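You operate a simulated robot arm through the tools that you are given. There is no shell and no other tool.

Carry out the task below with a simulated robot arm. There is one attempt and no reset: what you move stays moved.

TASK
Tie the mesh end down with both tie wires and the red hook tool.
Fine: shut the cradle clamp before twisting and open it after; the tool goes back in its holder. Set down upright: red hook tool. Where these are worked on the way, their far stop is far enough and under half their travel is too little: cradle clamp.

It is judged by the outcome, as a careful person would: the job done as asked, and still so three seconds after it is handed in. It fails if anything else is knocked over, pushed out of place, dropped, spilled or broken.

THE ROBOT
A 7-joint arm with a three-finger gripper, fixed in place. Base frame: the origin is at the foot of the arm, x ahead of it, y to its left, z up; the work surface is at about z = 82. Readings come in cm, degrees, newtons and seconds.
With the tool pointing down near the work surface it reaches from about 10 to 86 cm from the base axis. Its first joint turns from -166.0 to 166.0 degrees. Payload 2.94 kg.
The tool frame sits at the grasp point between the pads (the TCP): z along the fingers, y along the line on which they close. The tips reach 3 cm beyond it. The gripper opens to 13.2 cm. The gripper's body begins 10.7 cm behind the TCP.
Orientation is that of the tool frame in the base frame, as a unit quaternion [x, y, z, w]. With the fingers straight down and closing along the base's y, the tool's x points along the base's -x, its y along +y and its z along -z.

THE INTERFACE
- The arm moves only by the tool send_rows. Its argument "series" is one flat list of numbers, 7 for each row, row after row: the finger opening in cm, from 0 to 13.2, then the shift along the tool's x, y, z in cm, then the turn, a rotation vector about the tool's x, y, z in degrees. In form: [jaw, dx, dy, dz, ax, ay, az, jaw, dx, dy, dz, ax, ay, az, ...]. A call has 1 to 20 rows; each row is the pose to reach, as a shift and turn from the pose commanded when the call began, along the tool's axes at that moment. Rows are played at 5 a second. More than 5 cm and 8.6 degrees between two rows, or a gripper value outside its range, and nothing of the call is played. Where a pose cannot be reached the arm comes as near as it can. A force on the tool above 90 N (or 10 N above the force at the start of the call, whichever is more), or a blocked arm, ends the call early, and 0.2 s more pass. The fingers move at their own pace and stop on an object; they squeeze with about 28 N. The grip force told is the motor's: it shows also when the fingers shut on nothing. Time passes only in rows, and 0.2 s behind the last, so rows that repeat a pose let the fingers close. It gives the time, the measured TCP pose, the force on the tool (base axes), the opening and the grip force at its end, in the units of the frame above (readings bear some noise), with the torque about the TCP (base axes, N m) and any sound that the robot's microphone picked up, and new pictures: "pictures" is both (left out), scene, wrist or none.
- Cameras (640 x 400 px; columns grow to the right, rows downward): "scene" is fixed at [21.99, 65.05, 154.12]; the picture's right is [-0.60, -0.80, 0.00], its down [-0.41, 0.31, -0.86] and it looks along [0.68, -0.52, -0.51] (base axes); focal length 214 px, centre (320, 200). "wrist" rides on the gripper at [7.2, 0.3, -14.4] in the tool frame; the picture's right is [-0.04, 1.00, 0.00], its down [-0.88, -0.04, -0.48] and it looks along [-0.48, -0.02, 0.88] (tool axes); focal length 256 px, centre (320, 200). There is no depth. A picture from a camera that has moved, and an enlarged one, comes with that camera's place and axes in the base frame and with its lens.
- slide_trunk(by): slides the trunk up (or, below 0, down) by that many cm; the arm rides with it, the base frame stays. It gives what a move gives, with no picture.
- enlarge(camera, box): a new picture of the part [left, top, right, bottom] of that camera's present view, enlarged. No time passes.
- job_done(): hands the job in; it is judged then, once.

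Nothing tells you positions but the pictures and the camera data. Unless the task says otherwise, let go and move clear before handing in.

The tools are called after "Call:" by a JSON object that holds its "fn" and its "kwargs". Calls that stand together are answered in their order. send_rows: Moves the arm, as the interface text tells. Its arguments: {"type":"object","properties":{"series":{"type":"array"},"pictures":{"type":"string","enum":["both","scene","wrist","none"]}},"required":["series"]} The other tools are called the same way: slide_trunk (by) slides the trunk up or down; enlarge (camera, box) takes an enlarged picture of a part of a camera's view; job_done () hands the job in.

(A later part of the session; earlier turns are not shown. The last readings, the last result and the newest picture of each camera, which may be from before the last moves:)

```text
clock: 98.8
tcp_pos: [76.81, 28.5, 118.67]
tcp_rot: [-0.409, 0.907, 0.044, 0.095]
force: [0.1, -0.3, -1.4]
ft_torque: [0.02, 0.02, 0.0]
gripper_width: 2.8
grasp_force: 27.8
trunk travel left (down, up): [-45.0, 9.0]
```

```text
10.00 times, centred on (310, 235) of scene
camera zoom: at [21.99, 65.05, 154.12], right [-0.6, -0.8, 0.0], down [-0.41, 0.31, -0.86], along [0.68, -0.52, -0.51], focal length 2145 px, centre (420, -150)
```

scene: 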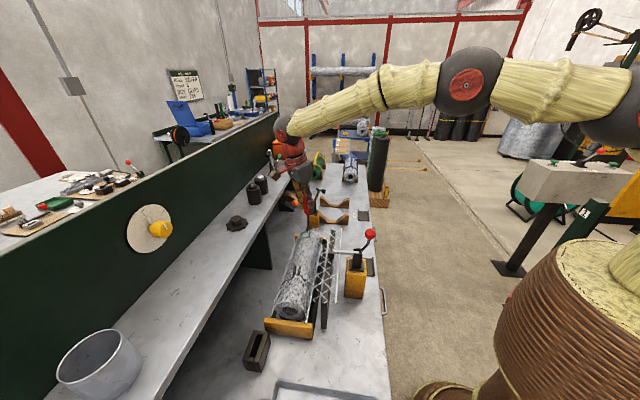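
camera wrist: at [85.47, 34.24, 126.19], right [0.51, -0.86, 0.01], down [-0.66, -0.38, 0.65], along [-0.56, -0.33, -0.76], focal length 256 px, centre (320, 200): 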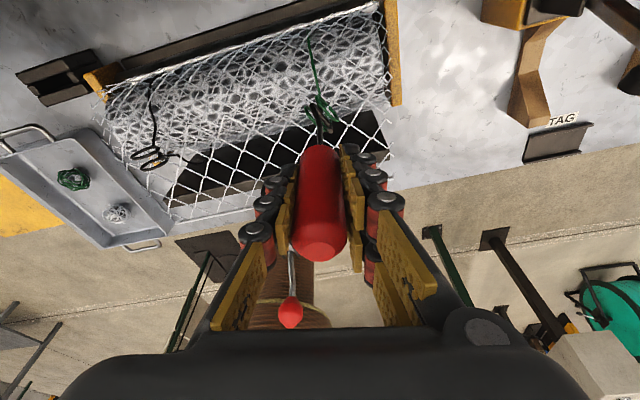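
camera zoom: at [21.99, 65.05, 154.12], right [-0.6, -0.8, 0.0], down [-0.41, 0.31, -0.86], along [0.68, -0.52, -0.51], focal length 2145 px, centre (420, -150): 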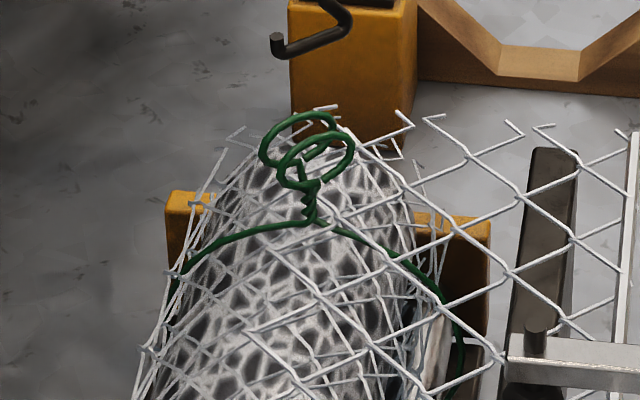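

Call:
{"fn": "send_rows", "kwargs": {"series": [1, 0.416, 0, 1.956, 0, 0, 0, 1, 0.728, 0, 3.423, 0, 0, 0, 1, 0.853, 0, 4.01, 0, 0, 0, 1, 0.957, 0, 4.499, 0, 0, 0, 1, 1.04, 0, 4.89, 0, 0, 0, 1, 1.064, 0.044, 4.885, 1.66, 0, 7.82, 1, 1.083, 0.09, 4.881, 3.33, 0, 15.65, 1, 1.094, 0.139, 4.878, 4.99, 0, 23.47, 1, 1.099, 0.189, 4.877, 6.66, 0, 31.3, 1, 1.097, 0.24, 4.878, 8.32, 0, 39.12, 1, 1.088, 0.289, 4.88, 9.98, 0, 46.94, 1, 1.073, 0.337, 4.883, 11.65, 0, 54.77, 1, 1.051, 0.382, 4.888, 13.31, 0, 62.59, 1, 1.023, 0.424, 4.894, 14.98, 0, 70.42, 1, 0.99, 0.461, 4.901, 16.64, 0, 78.24, 1, 0.952, 0.493, 4.909, 18.3, 0, 86.06, 1, 0.91, 0.519, 4.918, 19.97, 0, 93.89, 1, 0.865, 0.54, 4.927, 21.63, 0, 101.71, 1, 0.818, 0.553, 4.937, 23.3, 0, 109.54, 1, 0.769, 0.56, 4.948, 24.96, 0, 117.36], "pictures": "none"}}

Call:
{"fn": "enlarge", "kwargs": {"camera": "wrist", "box": [280, 80, 360, 140]}}

Call:
{"fn": "enlarge", "kwargs": {"camera": "scene", "box": [290, 215, 330, 255]}}

```text
clock: 103.0
tcp_pos: [76.46, 29.01, 113.63]
tcp_rot: [0.582, 0.807, -0.062, 0.084]
force: [-1.6, -0.6, -2.3]
ft_torque: [-0.1, 0.25, 0.07]
gripper_width: 2.76
grasp_force: 28.1
trunk travel left (down, up): [-45.0, 9.0]
```

```text
6.67 times, centred on (320, 110) of wrist
camera zoom: at [73.68, 38.7, 126.13], right [0.96, 0.27, 0.01], down [0.2, -0.73, 0.65], along [0.18, -0.62, -0.76], focal length 1707 px, centre (320, 800)
```

zoom: 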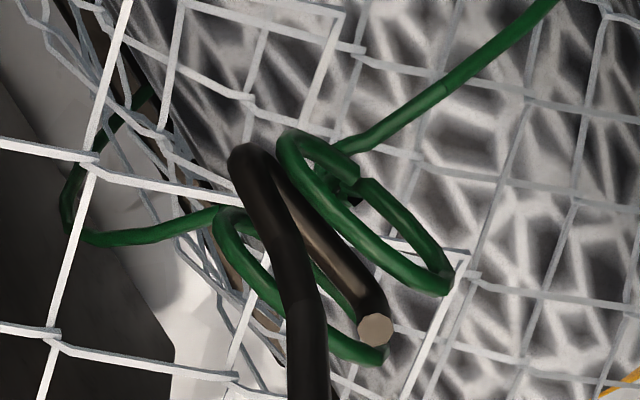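

```text
10.00 times, centred on (310, 235) of scene
camera zoom: at [21.99, 65.05, 154.12], right [-0.6, -0.8, 0.0], down [-0.41, 0.31, -0.86], along [0.68, -0.52, -0.51], focal length 2145 px, centre (420, -150)
```

zoom: 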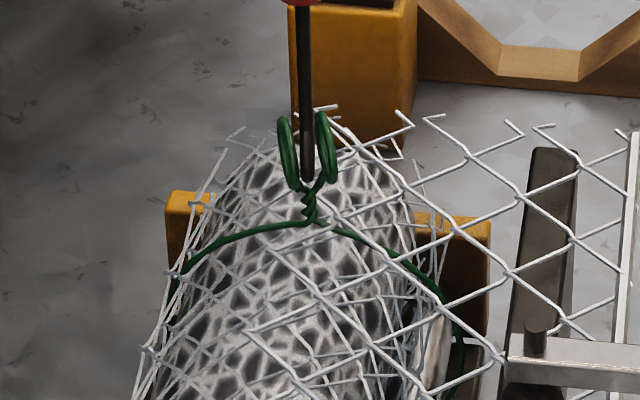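

Call:
{"fn": "send_rows", "kwargs": {"series": [1, 0.024, 0.044, -0.005, 1.66, 0, 7.82, 1, 0.043, 0.09, -0.009, 3.33, 0, 15.65, 1, 0.054, 0.139, -0.012, 4.99, 0, 23.47, 1, 0.059, 0.189, -0.013, 6.66, 0, 31.3, 1, 0.057, 0.24, -0.012, 8.32, 0, 39.12, 1, 0.048, 0.289, -0.01, 9.98, 0, 46.94, 1, 0.033, 0.337, -0.007, 11.65, 0, 54.77, 1, 0.011, 0.382, -0.002, 13.31, 0, 62.59, 1, -0.017, 0.424, 0.004, 14.98, 0, 70.42, 1, 0.003, 0.395, -0.001, 13.83, 0, 65.04, 1, 0.02, 0.365, -0.004, 12.69, 0, 59.66, 1, -0.5, 0.365, -2.449, 12.69, 0, 59.66, 1, -1.02, 0.365, -4.894, 12.69, 0, 59.66, 1, -1.0, 0.317, -4.899, 10.94, 0, 51.44, 1, -0.987, 0.266, -4.901, 9.19, 0, 43.23, 1, -0.981, 0.213, -4.903, 7.45, 0, 35.01, 1, -0.983, 0.161, -4.902, 5.7, 0, 26.8, 1, -0.992, 0.109, -4.9, 3.95, 0, 18.58, 1, -1.009, 0.059, -4.897, 2.2, 0, 10.37, 1, -1.033, 0.012, -4.892, 0.46, 0, 2.15], "pictures": "none"}}

Call:
{"fn": "enlarge", "kwargs": {"camera": "scene", "box": [290, 215, 330, 255]}}

Call:
{"fn": "enlarge", "kwargs": {"camera": "wrist", "box": [270, 70, 370, 145]}}

```text
clock: 107.2
tcp_pos: [76.66, 28.99, 118.67]
tcp_rot: [0.595, 0.797, -0.063, 0.084]
force: [-0.1, 0.4, -0.6]
ft_torque: [0.0, 0.0, 0.0]
gripper_width: 2.81
grasp_force: 28.1
trunk travel left (down, up): [-45.0, 9.0]
```

```text
10.00 times, centred on (310, 235) of scene
camera zoom: at [21.99, 65.05, 154.12], right [-0.6, -0.8, 0.0], down [-0.41, 0.31, -0.86], along [0.68, -0.52, -0.51], focal length 2145 px, centre (420, -150)
```

zoom: 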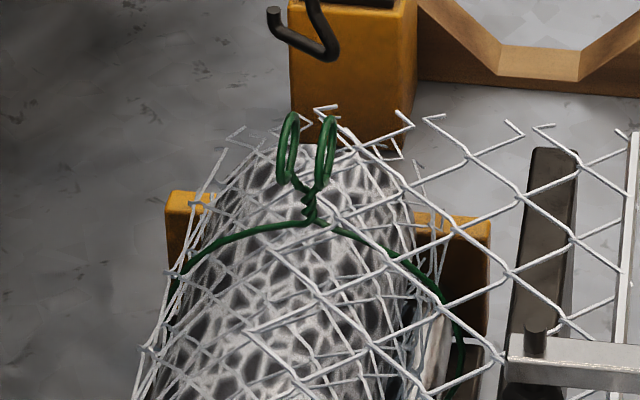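

```text
5.33 times, centred on (320, 108) of wrist
camera zoom: at [74.06, 38.73, 131.15], right [0.97, 0.24, 0.01], down [0.18, -0.74, 0.65], along [0.16, -0.63, -0.76], focal length 1365 px, centre (320, 693)
```

zoom: 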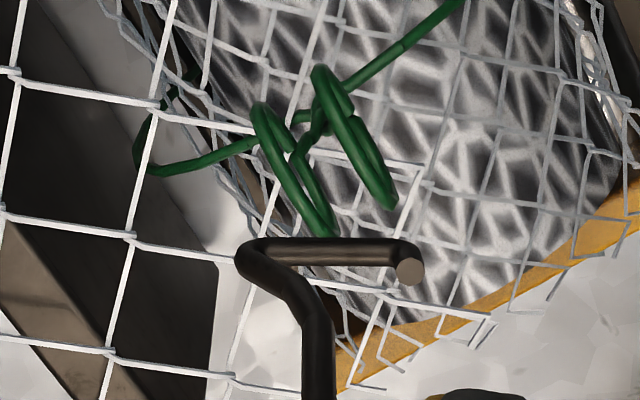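

Green has reached its far stop: exactly two full turns, with a tight, neat neck. The handle slipped 60° in the pads at the stop, which left the hook back at its original angle in the grip. Now over to the black wire to do the same clockwise.

Call:
{"fn": "send_rows", "kwargs": {"series": [1, 1.106, -0.627, -0.269, -1.685, 0, -7.922, 1, 2.212, -1.253, -0.539, -3.369, 0, -15.844, 1, 3.318, -1.88, -0.808, -5.054, 0, -23.766, 1, 4.424, -2.507, -1.077, -6.739, 0, -31.688, 1, 5.53, -3.133, -1.347, -8.423, 0, -39.61, 1, 6.636, -3.76, -1.616, -10.108, 0, -47.532, 1, 7.742, -4.387, -1.885, -11.793, 0, -55.454, 1, 8.848, -5.013, -2.155, -13.477, 0, -63.376, 1, 9.954, -5.64, -2.424, -15.162, 0, -71.298, 1, 11.06, -6.267, -2.693, -16.847, 0, -79.22, 1, 12.166, -6.893, -2.963, -18.531, 0, -87.142, 1, 13.272, -7.52, -3.232, -20.216, 0, -95.064, 1, 14.378, -8.147, -3.501, -21.901, 0, -102.986, 1, 15.484, -8.773, -3.771, -23.585, 0, -110.908, 1, 16.59, -9.4, -4.04, -25.27, 0, -118.83, 1, 16.59, -9.4, -4.04, -25.27, 0, -118.83]}}

Call:
{"fn": "enlarge", "kwargs": {"camera": "wrist", "box": [270, 70, 370, 145]}}

Call:
{"fn": "enlarge", "kwargs": {"camera": "scene", "box": [285, 215, 345, 275]}}

```text
clock: 110.6
tcp_pos: [62.72, 42.8, 119.07]
tcp_rot: [-0.403, 0.909, 0.042, 0.095]
force: [0.0, 0.4, -0.8]
ft_torque: [0.01, 0.01, 0.02]
gripper_width: 2.81
grasp_force: 27.9
trunk travel left (down, up): [-45.0, 9.0]
camera wrist: at [55.77, 35.53, 131.64], right [-0.71, 0.7, 0.01], down [0.54, 0.54, 0.65], along [0.45, 0.47, -0.76], focal length 256 px, centre (320, 200)
```

scene: 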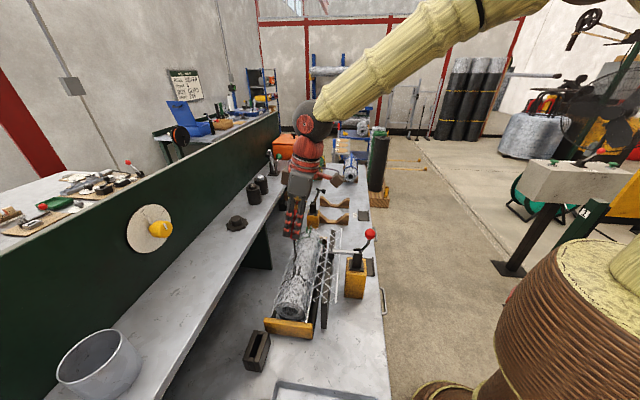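
wrist: 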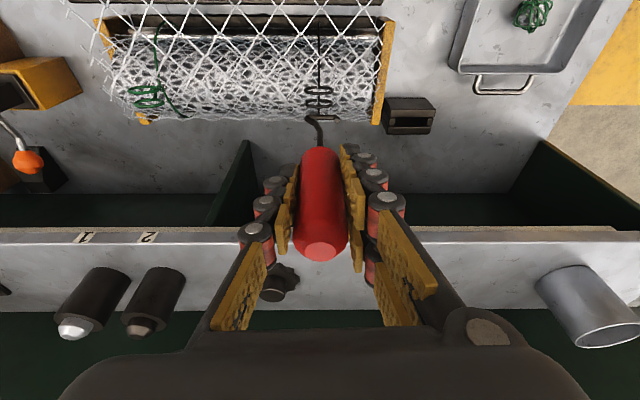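

```text
5.33 times, centred on (320, 108) of wrist
camera zoom: at [55.77, 35.53, 131.64], right [-0.71, 0.7, 0.01], down [0.54, 0.54, 0.65], along [0.45, 0.47, -0.76], focal length 1365 px, centre (320, 693)
```

zoom: 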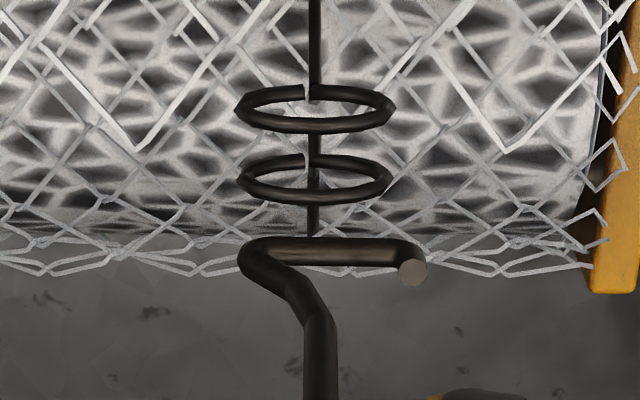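

```text
6.67 times, centred on (315, 245) of scene
camera zoom: at [21.99, 65.05, 154.12], right [-0.6, -0.8, 0.0], down [-0.41, 0.31, -0.86], along [0.68, -0.52, -0.51], focal length 1430 px, centre (353, -100)
```

zoom: 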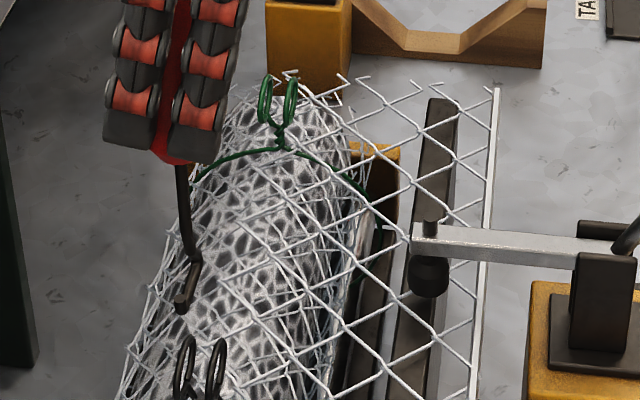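

The bar is already parallel with the black rings and centred. Lowering in and starting the clockwise twist.

Call:
{"fn": "send_rows", "kwargs": {"series": [1, 0.452, 0, 2.46, 0, 0, 0, 1, 0.806, 0, 4.123, 0, 0, 0, 1, 0.93, 0, 4.71, 0, 0, 0, 1, 1.034, 0, 5.2, 0, 0, 0, 1, 1.107, 0, 5.54, 0, 0, 0, 1, 1.107, 0, 5.54, 0, 0, 0], "pictures": "none"}}

Call:
{"fn": "enlarge", "kwargs": {"camera": "wrist", "box": [280, 80, 360, 140]}}

```text
clock: 112.0
tcp_pos: [62.98, 42.94, 113.5]
tcp_rot: [-0.402, 0.91, 0.042, 0.095]
force: [0.0, -0.4, -1.4]
ft_torque: [0.03, 0.0, -0.02]
gripper_width: 2.81
grasp_force: 27.9
trunk travel left (down, up): [-45.0, 9.0]
```

```text
6.67 times, centred on (320, 110) of wrist
camera zoom: at [55.87, 35.58, 126.0], right [-0.71, 0.7, 0.01], down [0.54, 0.54, 0.65], along [0.45, 0.47, -0.76], focal length 1707 px, centre (320, 800)
```

zoom: 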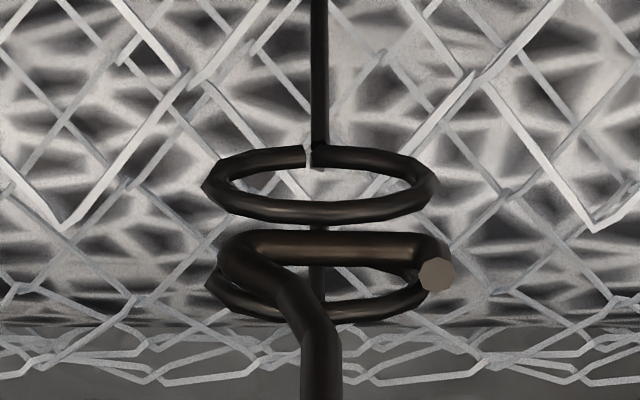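

Call:
{"fn": "send_rows", "kwargs": {"series": [1, 0.009, 0.023, -0.002, 1.66, 0, 7.82, 1, 0.015, 0.047, -0.003, 3.33, 0, 15.65, 1, 0.018, 0.072, -0.004, 4.99, 0, 23.47, 1, 0.018, 0.097, -0.004, 6.66, 0, 31.3, 1, 0.014, 0.122, -0.003, 8.32, 0, 39.12, 1, 0.006, 0.145, -0.001, 9.98, 0, 46.94, 1, -0.004, 0.168, 0.001, 11.65, 0, 54.77, 1, -0.018, 0.189, 0.004, 13.31, 0, 62.59, 1, -0.034, 0.208, 0.007, 14.98, 0, 70.42, 1, -0.052, 0.224, 0.011, 16.64, 0, 78.24, 1, -0.073, 0.237, 0.015, 18.3, 0, 86.06, 1, -0.095, 0.248, 0.02, 19.97, 0, 93.89, 1, -0.118, 0.255, 0.025, 21.63, 0, 101.71, 1, -0.142, 0.258, 0.03, 23.3, 0, 109.54, 1, -0.167, 0.259, 0.036, 24.96, 0, 117.36, 1, -0.191, 0.255, 0.041, 26.62, 0, 125.18, 1, -0.215, 0.249, 0.046, 28.29, 0, 133.01, 1, -0.237, 0.239, 0.05, 29.95, 0, 140.83, 1, -0.258, 0.226, 0.055, 31.62, 0, 148.66], "pictures": "scene"}}

Call:
{"fn": "enlarge", "kwargs": {"camera": "wrist", "box": [280, 80, 360, 140]}}

Call:
{"fn": "enlarge", "kwargs": {"camera": "scene", "box": [285, 235, 325, 275]}}

```text
clock: 116.0
tcp_pos: [62.83, 43.29, 113.5]
tcp_rot: [0.786, 0.609, -0.083, 0.063]
force: [-0.1, -0.2, -1.8]
ft_torque: [0.01, -0.08, 0.04]
gripper_width: 2.82
grasp_force: 28.4
trunk travel left (down, up): [-45.0, 9.0]
```

scene: 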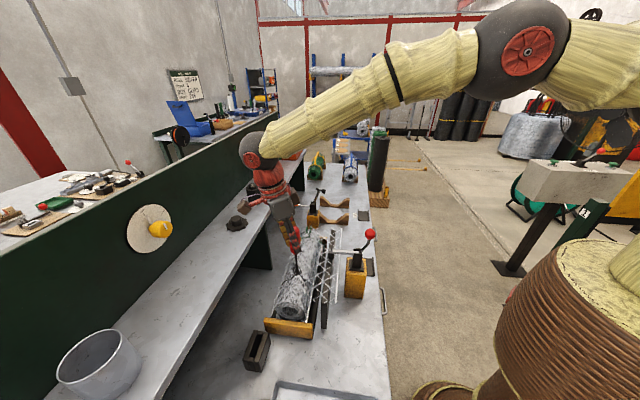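

```text
6.67 times, centred on (320, 110) of wrist
camera zoom: at [65.68, 52.85, 125.96], right [0.96, -0.29, 0.01], down [-0.23, -0.73, 0.65], along [-0.18, -0.62, -0.76], focal length 1707 px, centre (320, 800)
```

zoom: 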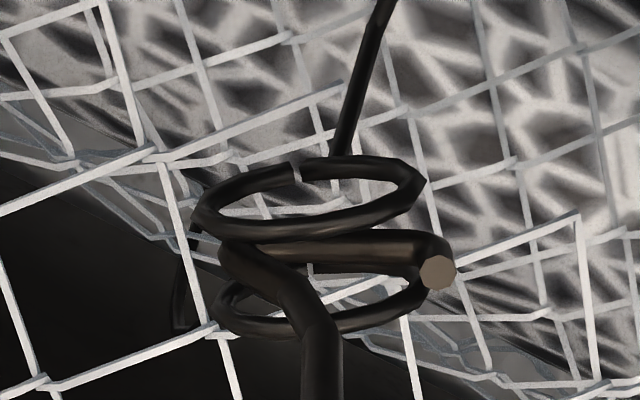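

```text
10.00 times, centred on (305, 255) of scene
camera zoom: at [21.99, 65.05, 154.12], right [-0.6, -0.8, 0.0], down [-0.41, 0.31, -0.86], along [0.68, -0.52, -0.51], focal length 2145 px, centre (470, -350)
```

zoom: 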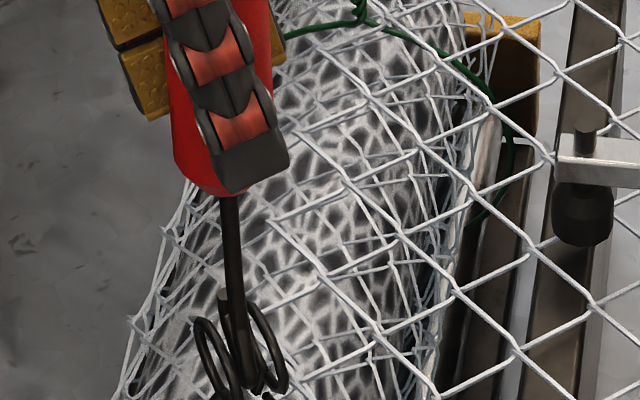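

Call:
{"fn": "send_rows", "kwargs": {"series": [1, 0.009, 0.023, -0.002, 1.66, 0, 7.82, 1, 0.015, 0.047, -0.003, 3.33, 0, 15.65, 1, 0.018, 0.072, -0.004, 4.99, 0, 23.47, 1, 0.017, 0.055, -0.004, 3.85, 0, 18.09, 1, 0.014, 0.038, -0.003, 2.7, 0, 12.71, 1, -0.506, 0.038, -2.448, 2.7, 0, 12.71, 1, -1.026, 0.038, -4.893, 2.7, 0, 12.71, 1, -1.034, 0.013, -4.891, 0.96, 0, 4.5, 1, -1.046, -0.01, -4.889, -0.79, 0, -3.72, 1, -1.06, -0.032, -4.886, -2.54, 0, -11.93, 1, -1.077, -0.051, -4.882, -4.28, 0, -20.15, 1, -1.098, -0.068, -4.878, -6.03, 0, -28.36, 1, -1.12, -0.081, -4.873, -7.78, 0, -36.58, 1, -1.143, -0.091, -4.868, -9.53, 0, -44.79, 1, -1.168, -0.097, -4.863, -11.27, 0, -53.01, 1, -1.194, -0.099, -4.857, -13.02, 0, -61.22, 1, -1.219, -0.097, -4.852, -14.77, 0, -69.44, 1, -1.245, -0.092, -4.846, -16.52, 0, -77.65, 1, -1.269, -0.083, -4.841, -18.26, 0, -85.87, 1, -1.291, -0.071, -4.837, -20.01, 0, -94.08], "pictures": "none"}}

Call:
{"fn": "enlarge", "kwargs": {"camera": "scene", "box": [285, 235, 325, 275]}}

Call:
{"fn": "enlarge", "kwargs": {"camera": "wrist", "box": [270, 70, 370, 145]}}

```text
clock: 120.2
tcp_pos: [62.7, 43.06, 118.54]
tcp_rot: [0.069, 0.992, -0.007, 0.104]
force: [-0.7, 0.7, -1.2]
ft_torque: [-0.01, 0.01, -0.03]
gripper_width: 2.82
grasp_force: 27.7
trunk travel left (down, up): [-45.0, 9.0]
```

```text
10.00 times, centred on (305, 255) of scene
camera zoom: at [21.99, 65.05, 154.12], right [-0.6, -0.8, 0.0], down [-0.41, 0.31, -0.86], along [0.68, -0.52, -0.51], focal length 2145 px, centre (470, -350)
```

zoom: 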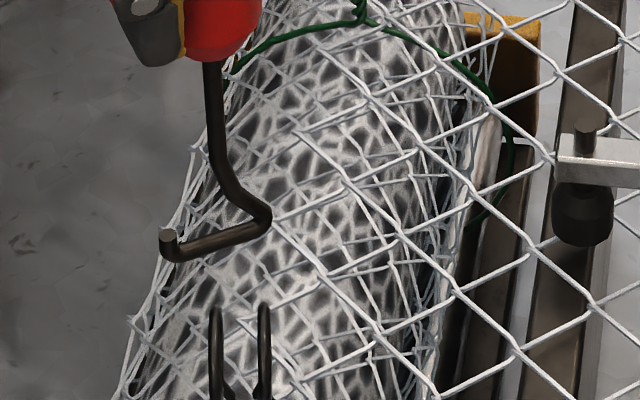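

```text
5.33 times, centred on (320, 108) of wrist
camera zoom: at [52.8, 44.67, 131.04], right [0.18, 0.98, 0.01], down [0.75, -0.14, 0.65], along [0.64, -0.11, -0.76], focal length 1365 px, centre (320, 693)
```

zoom: 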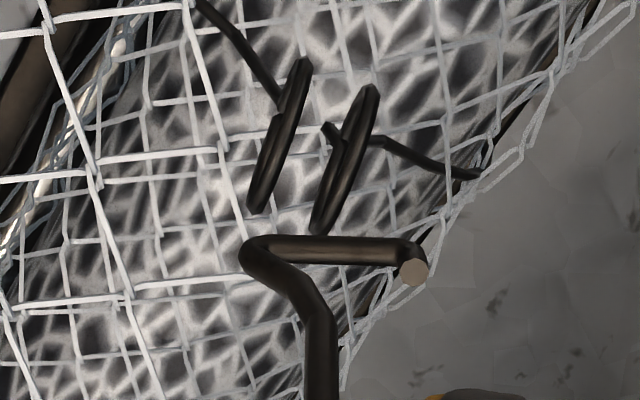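

Call:
{"fn": "send_rows", "kwargs": {"series": [1, 0.048, -0.1, -0.011, -1.58, 0, -7.43, 1, 0.034, -0.118, -0.007, -3.16, 0, -14.87, 1, 0.017, -0.135, -0.004, -4.74, 0, -22.3, 1, -0.001, -0.149, 0, -6.32, 0, -29.73, 1, -0.021, -0.161, 0.004, -7.9, 0, -37.16, 1, -0.043, -0.169, 0.009, -9.48, 0, -44.6, 1, -0.065, -0.175, 0.014, -11.07, 0, -52.03, 1, -0.088, -0.178, 0.019, -12.65, 0, -59.46, 1, -0.112, -0.177, 0.024, -14.23, 0, -66.9, 1, 0.304, -0.177, 1.98, -14.23, 0, -66.9, 1, 0.616, -0.177, 3.447, -14.23, 0, -66.9, 1, 0.762, -0.177, 4.132, -14.23, 0, -66.9, 1, 0.866, -0.177, 4.621, -14.23, 0, -66.9, 1, 0.949, -0.177, 5.012, -14.23, 0, -66.9, 1, 0.949, -0.177, 5.012, -14.23, 0, -66.9], "pictures": "none"}}

Call:
{"fn": "enlarge", "kwargs": {"camera": "wrist", "box": [280, 80, 360, 140]}}

```text
clock: 123.4
tcp_pos: [62.78, 42.82, 113.33]
tcp_rot: [-0.5, 0.86, 0.052, 0.09]
force: [0.1, 0.3, -1.1]
ft_torque: [-0.03, -0.04, 0.01]
gripper_width: 2.81
grasp_force: 27.9
trunk travel left (down, up): [-45.0, 9.0]
```

```text
6.67 times, centred on (320, 110) of wrist
camera zoom: at [57.57, 34.14, 125.87], right [-0.85, 0.53, 0.01], down [0.41, 0.64, 0.65], along [0.34, 0.55, -0.76], focal length 1707 px, centre (320, 800)
```

zoom: 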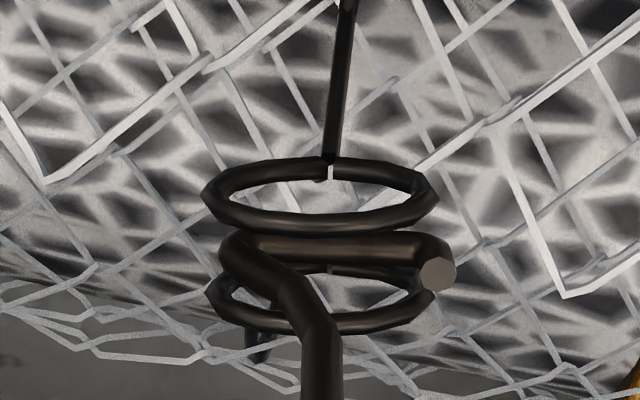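

Call:
{"fn": "send_rows", "kwargs": {"series": [1, 0.009, 0.023, -0.002, 1.66, 0, 7.82, 1, 0.015, 0.047, -0.003, 3.33, 0, 15.65, 1, 0.018, 0.072, -0.004, 4.99, 0, 23.47, 1, 0.018, 0.097, -0.004, 6.66, 0, 31.3, 1, 0.014, 0.122, -0.003, 8.32, 0, 39.12, 1, 0.006, 0.145, -0.001, 9.98, 0, 46.94, 1, -0.004, 0.168, 0.001, 11.65, 0, 54.77, 1, -0.018, 0.189, 0.004, 13.31, 0, 62.59, 1, -0.034, 0.208, 0.007, 14.98, 0, 70.42, 1, -0.052, 0.224, 0.011, 16.64, 0, 78.24, 1, -0.073, 0.237, 0.015, 18.3, 0, 86.06, 1, -0.095, 0.248, 0.02, 19.97, 0, 93.89, 1, -0.118, 0.255, 0.025, 21.63, 0, 101.71, 1, -0.142, 0.258, 0.03, 23.3, 0, 109.54, 1, -0.167, 0.259, 0.036, 24.96, 0, 117.36, 1, -0.191, 0.255, 0.041, 26.62, 0, 125.18, 1, -0.215, 0.249, 0.046, 28.29, 0, 133.01, 1, -0.237, 0.239, 0.05, 29.95, 0, 140.83, 1, -0.258, 0.226, 0.055, 31.62, 0, 148.66, 1, -0.277, 0.21, 0.059, 33.28, 0, 156.48], "pictures": "none"}}

Call:
{"fn": "enlarge", "kwargs": {"camera": "wrist", "box": [280, 80, 360, 140]}}

Call:
{"fn": "enlarge", "kwargs": {"camera": "scene", "box": [285, 245, 325, 285]}}

```text
clock: 127.6
tcp_pos: [62.96, 43.23, 113.37]
tcp_rot: [0.761, 0.64, -0.079, 0.067]
force: [0.7, 2.9, -2.2]
ft_torque: [0.28, -0.13, 0.01]
gripper_width: 2.83
grasp_force: 28.3
trunk travel left (down, up): [-45.0, 9.0]
```

```text
6.67 times, centred on (320, 110) of wrist
camera zoom: at [64.81, 52.99, 125.84], right [0.98, -0.21, 0.01], down [-0.17, -0.74, 0.65], along [-0.13, -0.63, -0.76], focal length 1707 px, centre (320, 800)
```

zoom: 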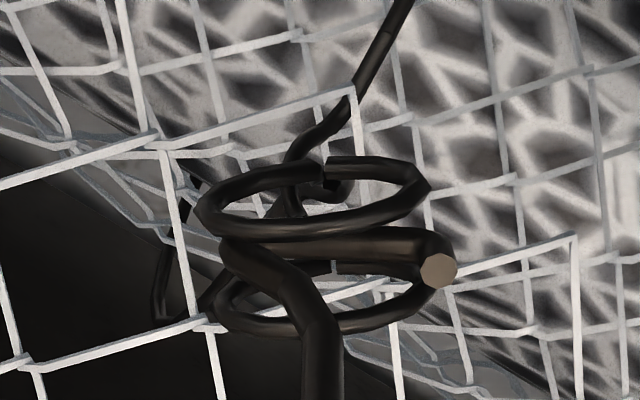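

```text
10.00 times, centred on (305, 265) of scene
camera zoom: at [21.99, 65.05, 154.12], right [-0.6, -0.8, 0.0], down [-0.41, 0.31, -0.86], along [0.68, -0.52, -0.51], focal length 2145 px, centre (470, -450)
```

zoom: 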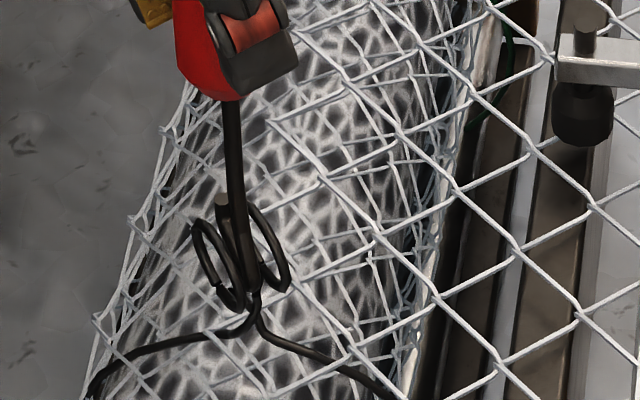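

Call:
{"fn": "send_rows", "kwargs": {"series": [1, 0.009, 0.023, -0.002, 1.66, 0, 7.82, 1, 0.015, 0.047, -0.003, 3.33, 0, 15.65, 1, 0.018, 0.072, -0.004, 4.99, 0, 23.47, 1, 0.017, 0.055, -0.004, 3.85, 0, 18.09, 1, 0.014, 0.038, -0.003, 2.7, 0, 12.71, 1, -0.506, 0.038, -2.448, 2.7, 0, 12.71, 1, -1.026, 0.038, -4.893, 2.7, 0, 12.71, 1, -1.034, 0.013, -4.891, 0.96, 0, 4.5, 1, -1.046, -0.01, -4.889, -0.79, 0, -3.72, 1, -1.06, -0.032, -4.886, -2.54, 0, -11.93, 1, -1.077, -0.051, -4.882, -4.28, 0, -20.15, 1, -1.098, -0.068, -4.878, -6.03, 0, -28.36, 1, -1.12, -0.081, -4.873, -7.78, 0, -36.58, 1, -1.143, -0.091, -4.868, -9.53, 0, -44.79, 1, -1.168, -0.097, -4.863, -11.27, 0, -53.01, 1, -1.194, -0.099, -4.857, -13.02, 0, -61.22, 1, -1.219, -0.097, -4.852, -14.77, 0, -69.44, 1, -1.245, -0.092, -4.846, -16.52, 0, -77.65, 1, -1.269, -0.083, -4.841, -18.26, 0, -85.87, 1, -1.291, -0.071, -4.837, -20.01, 0, -94.08], "pictures": "none"}}

Call:
{"fn": "enlarge", "kwargs": {"camera": "wrist", "box": [270, 70, 370, 145]}}

Call:
{"fn": "enlarge", "kwargs": {"camera": "scene", "box": [285, 245, 325, 285]}}

```text
clock: 131.8
tcp_pos: [62.56, 42.94, 118.34]
tcp_rot: [0.029, 0.994, -0.004, 0.103]
force: [0.5, -0.6, -0.9]
ft_torque: [-0.03, -0.01, 0.03]
gripper_width: 2.81
grasp_force: 27.9
trunk travel left (down, up): [-45.0, 9.0]
```

```text
5.33 times, centred on (320, 108) of wrist
camera zoom: at [52.6, 43.75, 130.88], right [0.1, 0.99, 0.01], down [0.76, -0.08, 0.65], along [0.64, -0.06, -0.76], focal length 1365 px, centre (320, 693)
```

zoom: 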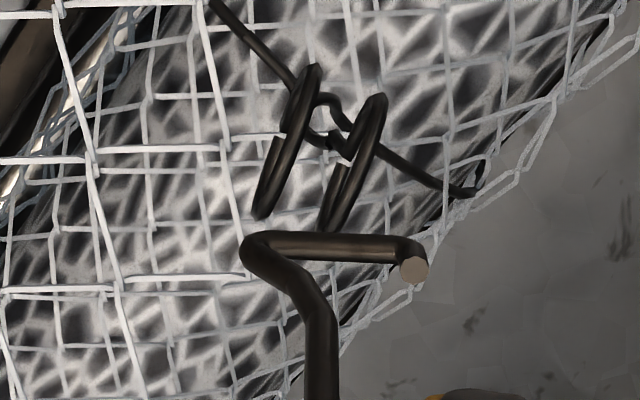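

```text
10.00 times, centred on (305, 265) of scene
camera zoom: at [21.99, 65.05, 154.12], right [-0.6, -0.8, 0.0], down [-0.41, 0.31, -0.86], along [0.68, -0.52, -0.51], focal length 2145 px, centre (470, -450)
```

zoom: 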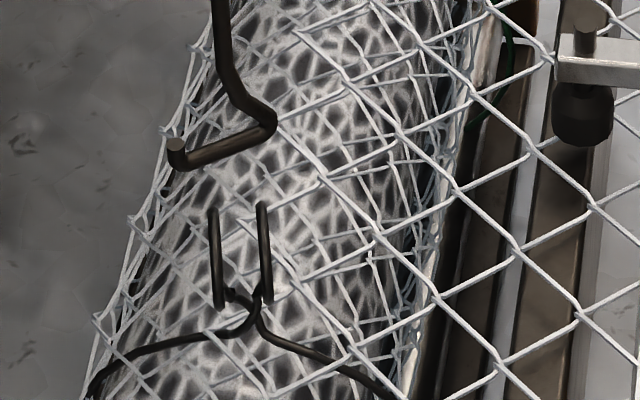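

Call:
{"fn": "send_rows", "kwargs": {"series": [1, -0.012, -0.021, 0.003, -1.62, 0, -7.63, 1, -0.027, -0.04, 0.006, -3.24, 0, -15.26, 1, -0.044, -0.057, 0.009, -4.87, 0, -22.89, 1, -0.063, -0.071, 0.013, -6.49, 0, -30.51, 1, -0.084, -0.083, 0.018, -8.11, 0, -38.14, 1, -0.106, -0.091, 0.023, -9.73, 0, -45.77, 1, -0.13, -0.097, 0.028, -11.36, 0, -53.4, 1, -0.153, -0.099, 0.033, -12.98, 0, -61.03, 1, -0.177, -0.098, 0.038, -14.6, 0, -68.66, 1, 0.239, -0.098, 1.994, -14.6, 0, -68.66, 1, 0.551, -0.098, 3.461, -14.6, 0, -68.66, 1, 0.676, -0.098, 4.048, -14.6, 0, -68.66, 1, 0.78, -0.098, 4.537, -14.6, 0, -68.66, 1, 0.863, -0.098, 4.928, -14.6, 0, -68.66, 1, 0.863, -0.098, 4.928, -14.6, 0, -68.66], "pictures": "none"}}

Call:
{"fn": "enlarge", "kwargs": {"camera": "wrist", "box": [280, 80, 360, 140]}}

```text
clock: 135.0
tcp_pos: [62.84, 42.77, 113.54]
tcp_rot: [-0.547, 0.831, 0.058, 0.087]
force: [-0.7, 0.0, -0.3]
ft_torque: [-0.01, -0.02, -0.01]
gripper_width: 2.82
grasp_force: 28.2
trunk travel left (down, up): [-45.0, 9.0]
```

```text
6.67 times, centred on (320, 110) of wrist
camera zoom: at [58.59, 33.64, 125.93], right [-0.9, 0.43, 0.01], down [0.34, 0.68, 0.65], along [0.27, 0.59, -0.76], focal length 1707 px, centre (320, 800)
```

zoom: 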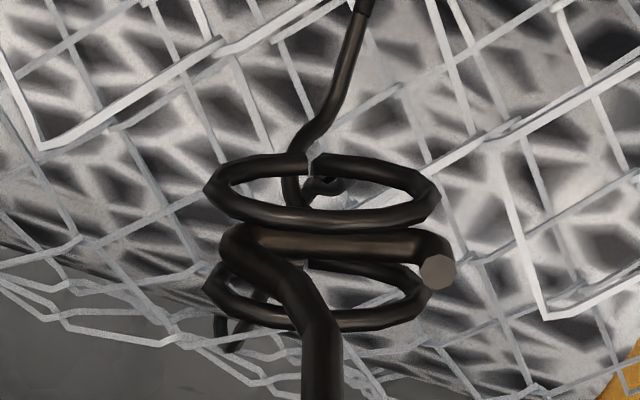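

Call:
{"fn": "send_rows", "kwargs": {"series": [1, 0.009, 0.023, -0.002, 1.66, 0, 7.82, 1, 0.015, 0.047, -0.003, 3.33, 0, 15.65, 1, 0.018, 0.072, -0.004, 4.99, 0, 23.47, 1, 0.018, 0.097, -0.004, 6.66, 0, 31.3, 1, 0.014, 0.122, -0.003, 8.32, 0, 39.12, 1, 0.006, 0.145, -0.001, 9.98, 0, 46.94, 1, -0.004, 0.168, 0.001, 11.65, 0, 54.77, 1, -0.018, 0.189, 0.004, 13.31, 0, 62.59, 1, -0.034, 0.208, 0.007, 14.98, 0, 70.42, 1, -0.052, 0.224, 0.011, 16.64, 0, 78.24, 1, -0.073, 0.237, 0.015, 18.3, 0, 86.06, 1, -0.095, 0.248, 0.02, 19.97, 0, 93.89, 1, -0.118, 0.255, 0.025, 21.63, 0, 101.71, 1, -0.142, 0.258, 0.03, 23.3, 0, 109.54, 1, -0.167, 0.259, 0.036, 24.96, 0, 117.36, 1, -0.191, 0.255, 0.041, 26.62, 0, 125.18, 1, -0.215, 0.249, 0.046, 28.29, 0, 133.01, 1, -0.237, 0.239, 0.05, 29.95, 0, 140.83, 1, -0.258, 0.226, 0.055, 31.62, 0, 148.66, 1, -0.277, 0.21, 0.059, 33.28, 0, 156.48], "pictures": "none"}}

Call:
{"fn": "enlarge", "kwargs": {"camera": "wrist", "box": [280, 80, 360, 140]}}

Call:
{"fn": "enlarge", "kwargs": {"camera": "scene", "box": [285, 245, 325, 285]}}

```text
clock: 139.2
tcp_pos: [62.74, 43.19, 113.39]
tcp_rot: [0.724, 0.682, -0.076, 0.071]
force: [0.0, 0.5, -0.8]
ft_torque: [0.0, -0.08, 0.09]
gripper_width: 2.84
grasp_force: 28.3
trunk travel left (down, up): [-45.0, 9.0]
```

```text
6.67 times, centred on (320, 110) of wrist
camera zoom: at [63.69, 53.13, 125.9], right [0.99, -0.1, 0.01], down [-0.08, -0.76, 0.65], along [-0.06, -0.65, -0.76], focal length 1707 px, centre (320, 800)
```

zoom: 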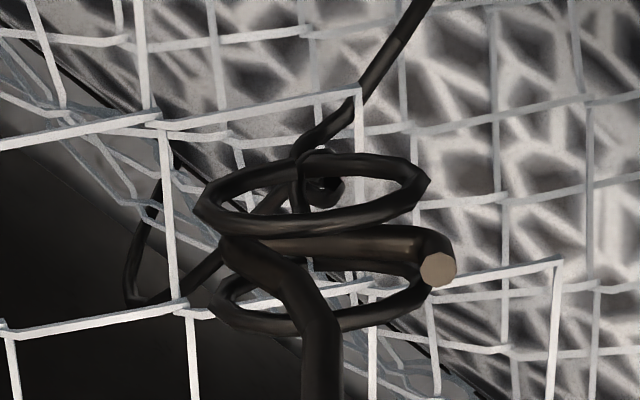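

```text
10.00 times, centred on (305, 265) of scene
camera zoom: at [21.99, 65.05, 154.12], right [-0.6, -0.8, 0.0], down [-0.41, 0.31, -0.86], along [0.68, -0.52, -0.51], focal length 2145 px, centre (470, -450)
```

zoom: 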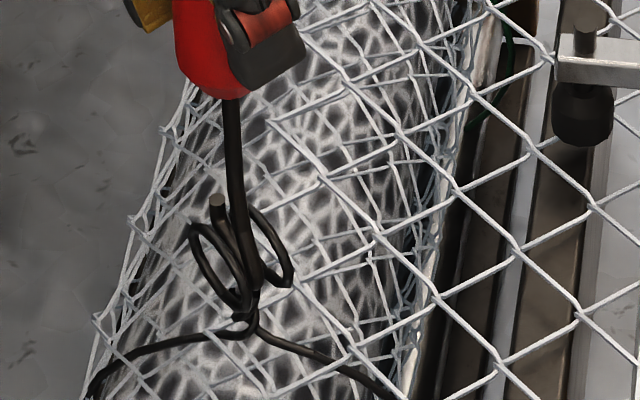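

Call:
{"fn": "send_rows", "kwargs": {"series": [1, 0.009, 0.023, -0.002, 1.66, 0, 7.82, 1, 0.015, 0.047, -0.003, 3.33, 0, 15.65, 1, 0.018, 0.072, -0.004, 4.99, 0, 23.47, 1, 0.018, 0.097, -0.004, 6.66, 0, 31.3, 1, 0.018, 0.08, -0.004, 5.51, 0, 25.92, 1, 0.018, 0.063, -0.004, 4.37, 0, 20.54, 1, -0.502, 0.063, -2.449, 4.37, 0, 20.54, 1, -1.022, 0.063, -4.894, 4.37, 0, 20.54, 1, -1.027, 0.037, -4.893, 2.62, 0, 12.32, 1, -1.035, 0.012, -4.891, 0.87, 0, 4.11, 1, -1.046, -0.012, -4.889, -0.87, 0, -4.11, 1, -1.061, -0.033, -4.886, -2.62, 0, -12.32, 1, -1.078, -0.052, -4.882, -4.37, 0, -20.54, 1, -1.099, -0.068, -4.878, -6.12, 0, -28.75, 1, -1.121, -0.081, -4.873, -7.86, 0, -36.97, 1, -1.145, -0.091, -4.868, -9.61, 0, -45.18, 1, -1.17, -0.097, -4.862, -11.36, 0, -53.4, 1, -1.195, -0.099, -4.857, -13.1, 0, -61.61, 1, -1.221, -0.097, -4.852, -14.85, 0, -69.83, 1, -1.246, -0.092, -4.846, -16.6, 0, -78.04], "pictures": "none"}}

Call:
{"fn": "enlarge", "kwargs": {"camera": "wrist", "box": [270, 70, 370, 145]}}

Call:
{"fn": "enlarge", "kwargs": {"camera": "scene", "box": [285, 245, 325, 285]}}

```text
clock: 143.4
tcp_pos: [62.76, 42.9, 118.44]
tcp_rot: [0.116, 0.988, -0.013, 0.104]
force: [0.0, 0.0, -0.7]
ft_torque: [0.0, 0.01, -0.02]
gripper_width: 2.8
grasp_force: 27.6
trunk travel left (down, up): [-45.0, 9.0]
```

```text
5.33 times, centred on (320, 108) of wrist
camera zoom: at [52.95, 45.51, 130.91], right [0.27, 0.96, 0.01], down [0.73, -0.21, 0.65], along [0.63, -0.17, -0.76], focal length 1365 px, centre (320, 693)
```

zoom: 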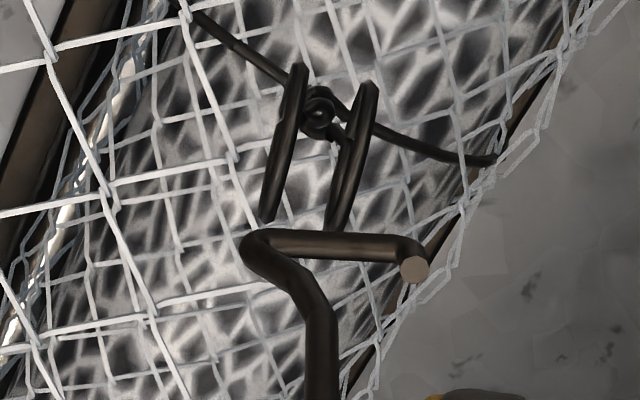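

```text
10.00 times, centred on (305, 265) of scene
camera zoom: at [21.99, 65.05, 154.12], right [-0.6, -0.8, 0.0], down [-0.41, 0.31, -0.86], along [0.68, -0.52, -0.51], focal length 2145 px, centre (470, -450)
```

zoom: 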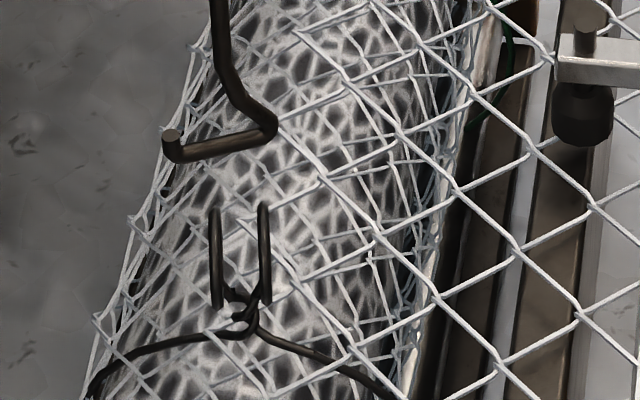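

Call:
{"fn": "send_rows", "kwargs": {"series": [1, -0.013, -0.023, 0.003, -1.75, 0, -8.22, 1, -0.029, -0.043, 0.006, -3.5, 0, -16.45, 1, -0.048, -0.061, 0.01, -5.25, 0, -24.67, 1, -0.07, -0.075, 0.015, -7, 0, -32.9, 1, -0.093, -0.087, 0.02, -8.75, 0, -41.13, 1, -0.117, -0.094, 0.025, -10.5, 0, -49.36, 1, -0.143, -0.098, 0.03, -12.25, 0, -57.58, 1, -0.168, -0.099, 0.036, -14, 0, -65.81, 1, -0.194, -0.095, 0.041, -15.75, 0, -74.03, 1, 0.222, -0.095, 1.997, -15.75, 0, -74.03, 1, 0.534, -0.095, 3.464, -15.75, 0, -74.03, 1, 0.659, -0.095, 4.051, -15.75, 0, -74.03, 1, 0.763, -0.095, 4.54, -15.75, 0, -74.03, 1, 0.854, -0.095, 4.97, -15.75, 0, -74.03, 1, 0.854, -0.095, 4.97, -15.75, 0, -74.03], "pictures": "none"}}

Call:
{"fn": "enlarge", "kwargs": {"camera": "wrist", "box": [280, 80, 360, 140]}}

```text
clock: 146.6
tcp_pos: [62.84, 42.86, 113.3]
tcp_rot: [-0.513, 0.852, 0.054, 0.09]
force: [-0.7, -0.4, -0.1]
ft_torque: [0.02, -0.01, -0.01]
gripper_width: 2.83
grasp_force: 27.6
trunk travel left (down, up): [-45.0, 9.0]
```

```text
6.67 times, centred on (320, 110) of wrist
camera zoom: at [57.84, 34.0, 125.86], right [-0.86, 0.5, 0.01], down [0.39, 0.66, 0.65], along [0.32, 0.56, -0.76], focal length 1707 px, centre (320, 800)
```

zoom: 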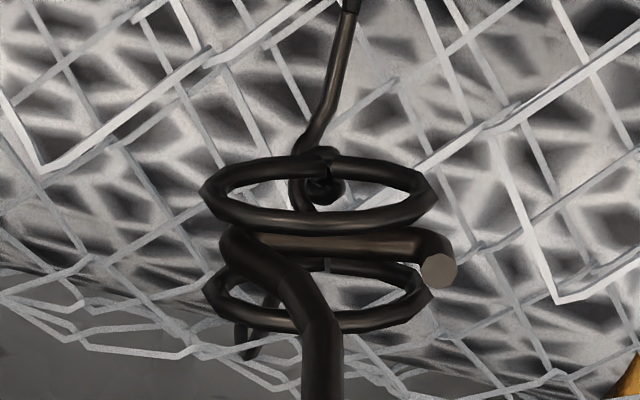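

Call:
{"fn": "send_rows", "kwargs": {"series": [1, 0.009, 0.023, -0.002, 1.66, 0, 7.82, 1, 0.015, 0.047, -0.003, 3.33, 0, 15.65, 1, 0.018, 0.072, -0.004, 4.99, 0, 23.47, 1, 0.018, 0.097, -0.004, 6.66, 0, 31.3, 1, 0.014, 0.122, -0.003, 8.32, 0, 39.12, 1, 0.006, 0.145, -0.001, 9.98, 0, 46.94, 1, -0.004, 0.168, 0.001, 11.65, 0, 54.77, 1, -0.018, 0.189, 0.004, 13.31, 0, 62.59, 1, -0.034, 0.208, 0.007, 14.98, 0, 70.42, 1, -0.052, 0.224, 0.011, 16.64, 0, 78.24, 1, -0.073, 0.237, 0.015, 18.3, 0, 86.06, 1, -0.095, 0.248, 0.02, 19.97, 0, 93.89, 1, -0.118, 0.255, 0.025, 21.63, 0, 101.71, 1, -0.142, 0.258, 0.03, 23.3, 0, 109.54, 1, -0.167, 0.259, 0.036, 24.96, 0, 117.36, 1, -0.191, 0.255, 0.041, 26.62, 0, 125.18, 1, -0.215, 0.249, 0.046, 28.29, 0, 133.01, 1, -0.237, 0.239, 0.05, 29.95, 0, 140.83, 1, -0.258, 0.226, 0.055, 31.62, 0, 148.66, 1, -0.277, 0.21, 0.059, 33.28, 0, 156.48], "pictures": "none"}}

Call:
{"fn": "enlarge", "kwargs": {"camera": "wrist", "box": [280, 80, 360, 140]}}

Call:
{"fn": "enlarge", "kwargs": {"camera": "scene", "box": [285, 245, 325, 285]}}

```text
clock: 150.8
tcp_pos: [62.88, 43.14, 113.35]
tcp_rot: [0.75, 0.653, -0.078, 0.069]
force: [1.4, 0.6, -0.6]
ft_torque: [0.07, -0.04, 0.04]
gripper_width: 2.84
grasp_force: 28.2
trunk travel left (down, up): [-45.0, 9.0]
```

```text
6.67 times, centred on (320, 110) of wrist
camera zoom: at [64.46, 53.03, 125.81], right [0.98, -0.18, 0.01], down [-0.14, -0.75, 0.65], along [-0.11, -0.64, -0.76], focal length 1707 px, centre (320, 800)
```

zoom: 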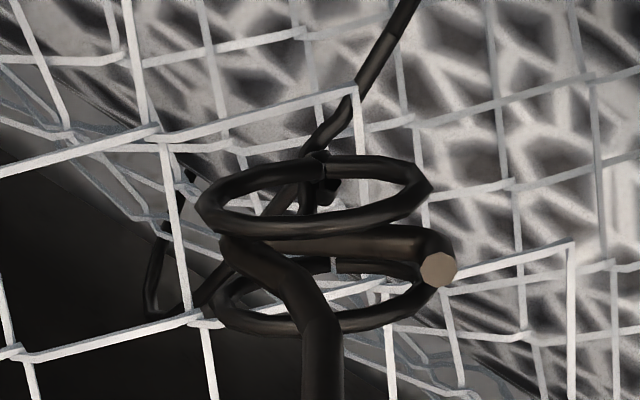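

```text
10.00 times, centred on (305, 265) of scene
camera zoom: at [21.99, 65.05, 154.12], right [-0.6, -0.8, 0.0], down [-0.41, 0.31, -0.86], along [0.68, -0.52, -0.51], focal length 2145 px, centre (470, -450)
```

zoom: 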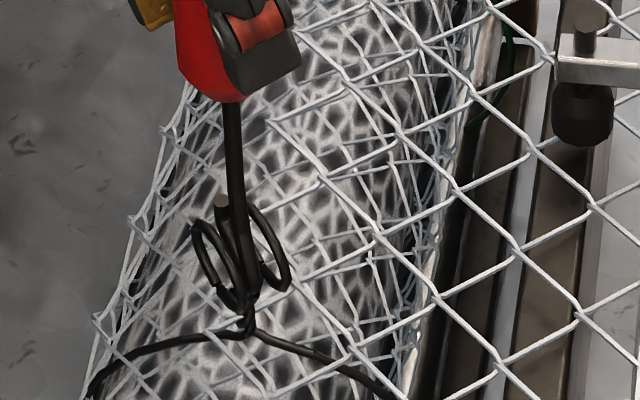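

Call:
{"fn": "send_rows", "kwargs": {"series": [1, 0.009, 0.023, -0.002, 1.66, 0, 7.82, 1, 0.015, 0.047, -0.003, 3.33, 0, 15.65, 1, 0.018, 0.072, -0.004, 4.99, 0, 23.47, 1, 0.018, 0.097, -0.004, 6.66, 0, 31.3, 1, 0.014, 0.122, -0.003, 8.32, 0, 39.12, 1, 0.014, 0.122, -0.003, 8.32, 0, 39.12], "pictures": "none"}}

Call:
{"fn": "enlarge", "kwargs": {"camera": "wrist", "box": [280, 80, 360, 140]}}

Call:
{"fn": "enlarge", "kwargs": {"camera": "scene", "box": [285, 245, 325, 285]}}

```text
clock: 152.2
tcp_pos: [62.86, 43.16, 113.33]
tcp_rot: [0.914, 0.391, -0.097, 0.042]
force: [-1.3, -1.5, -0.8]
ft_torque: [-0.03, 0.12, 0.01]
gripper_width: 2.82
grasp_force: 28.3
out of reach, approached as far as the arm can: row 5, 6
trunk travel left (down, up): [-45.0, 9.0]
```

```text
6.67 times, centred on (320, 110) of wrist
camera zoom: at [70.08, 50.15, 125.87], right [0.69, -0.72, 0.01], down [-0.55, -0.52, 0.65], along [-0.46, -0.45, -0.76], focal length 1707 px, centre (320, 800)
```

zoom: 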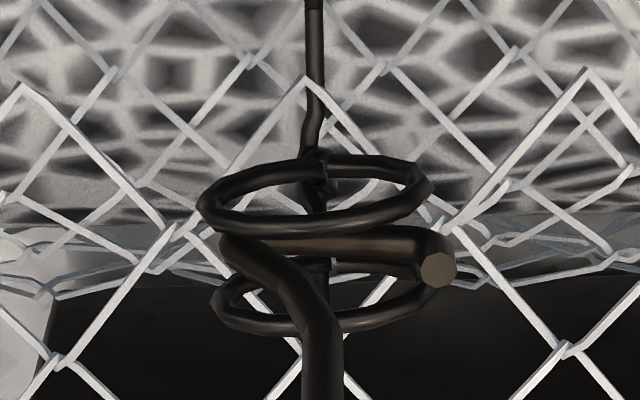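

```text
10.00 times, centred on (305, 265) of scene
camera zoom: at [21.99, 65.05, 154.12], right [-0.6, -0.8, 0.0], down [-0.41, 0.31, -0.86], along [0.68, -0.52, -0.51], focal length 2145 px, centre (470, -450)
```

zoom: 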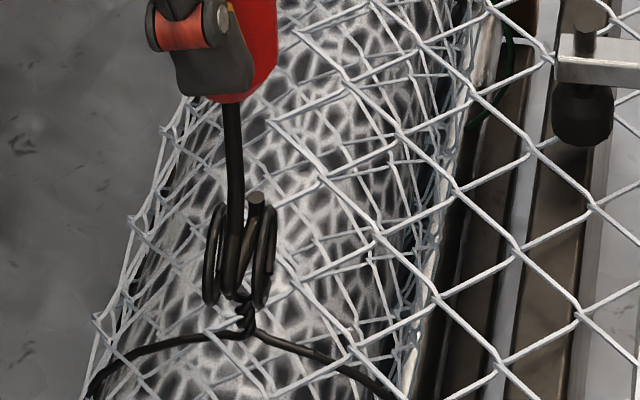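

Black is at about 715°, just short of the two-turn stop, with the wrist at its limit. One more short stroke will bring it fully home.

Call:
{"fn": "send_rows", "kwargs": {"series": [1, -0.008, -0.015, 0.002, -1.14, 0, -5.38, 1, -0.018, -0.029, 0.004, -2.29, 0, -10.76, 1, -0.538, -0.029, -2.441, -2.29, 0, -10.76, 1, -1.058, -0.029, -4.886, -2.29, 0, -10.76, 1, -1.075, -0.049, -4.883, -4.04, 0, -18.97, 1, -1.095, -0.065, -4.878, -5.78, 0, -27.19, 1, -1.116, -0.079, -4.874, -7.53, 0, -35.4, 1, -1.14, -0.089, -4.869, -9.28, 0, -43.62, 1, -1.165, -0.096, -4.863, -11.02, 0, -51.83, 1, -1.19, -0.099, -4.858, -12.77, 0, -60.05, 1, -1.216, -0.098, -4.853, -14.52, 0, -68.26, 1, -1.241, -0.093, -4.847, -16.27, 0, -76.48, 1, -1.265, -0.084, -4.842, -18.01, 0, -84.69, 1, -1.288, -0.072, -4.837, -19.76, 0, -92.91, 1, -1.309, -0.057, -4.833, -21.51, 0, -101.13, 1, -1.327, -0.039, -4.829, -23.25, 0, -109.34, 1, -1.343, -0.018, -4.826, -25, 0, -117.56, 1, -1.355, 0.005, -4.823, -26.75, 0, -125.77, 1, -1.364, 0.029, -4.821, -28.5, 0, -133.99, 1, -1.37, 0.055, -4.82, -30.24, 0, -142.2], "pictures": "none"}}

Call:
{"fn": "enlarge", "kwargs": {"camera": "wrist", "box": [270, 70, 370, 145]}}

Call:
{"fn": "enlarge", "kwargs": {"camera": "scene", "box": [285, 235, 325, 275]}}

```text
clock: 156.4
tcp_pos: [62.8, 42.95, 118.4]
tcp_rot: [-0.102, 0.989, 0.011, 0.104]
force: [0.9, -0.7, -1.1]
ft_torque: [0.01, 0.02, -0.01]
gripper_width: 2.84
grasp_force: 28.2
trunk travel left (down, up): [-45.0, 9.0]
```

```text
5.33 times, centred on (320, 108) of wrist
camera zoom: at [52.83, 41.04, 130.86], right [-0.16, 0.99, 0.01], down [0.75, 0.12, 0.65], along [0.64, 0.11, -0.76], focal length 1365 px, centre (320, 693)
```

zoom: 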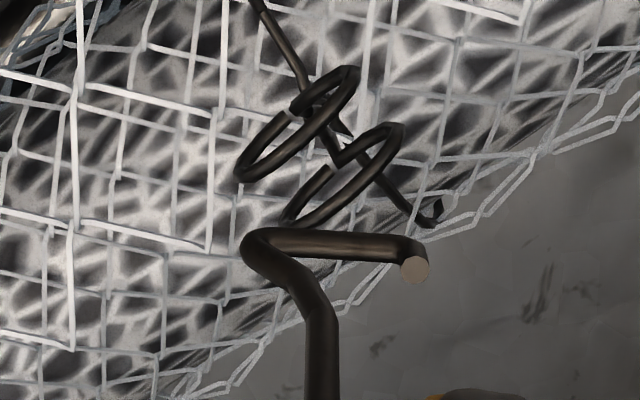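

```text
10.00 times, centred on (305, 255) of scene
camera zoom: at [21.99, 65.05, 154.12], right [-0.6, -0.8, 0.0], down [-0.41, 0.31, -0.86], along [0.68, -0.52, -0.51], focal length 2145 px, centre (470, -350)
```

zoom: 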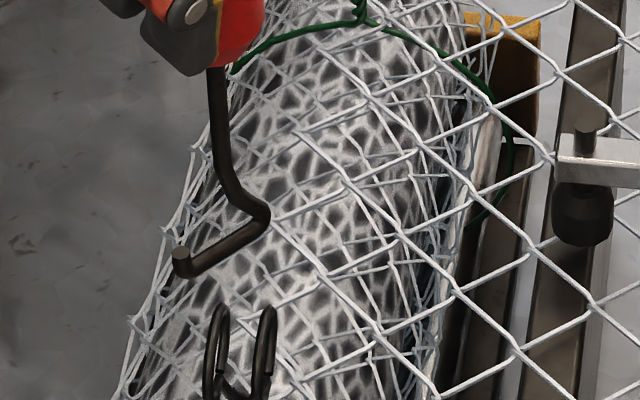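

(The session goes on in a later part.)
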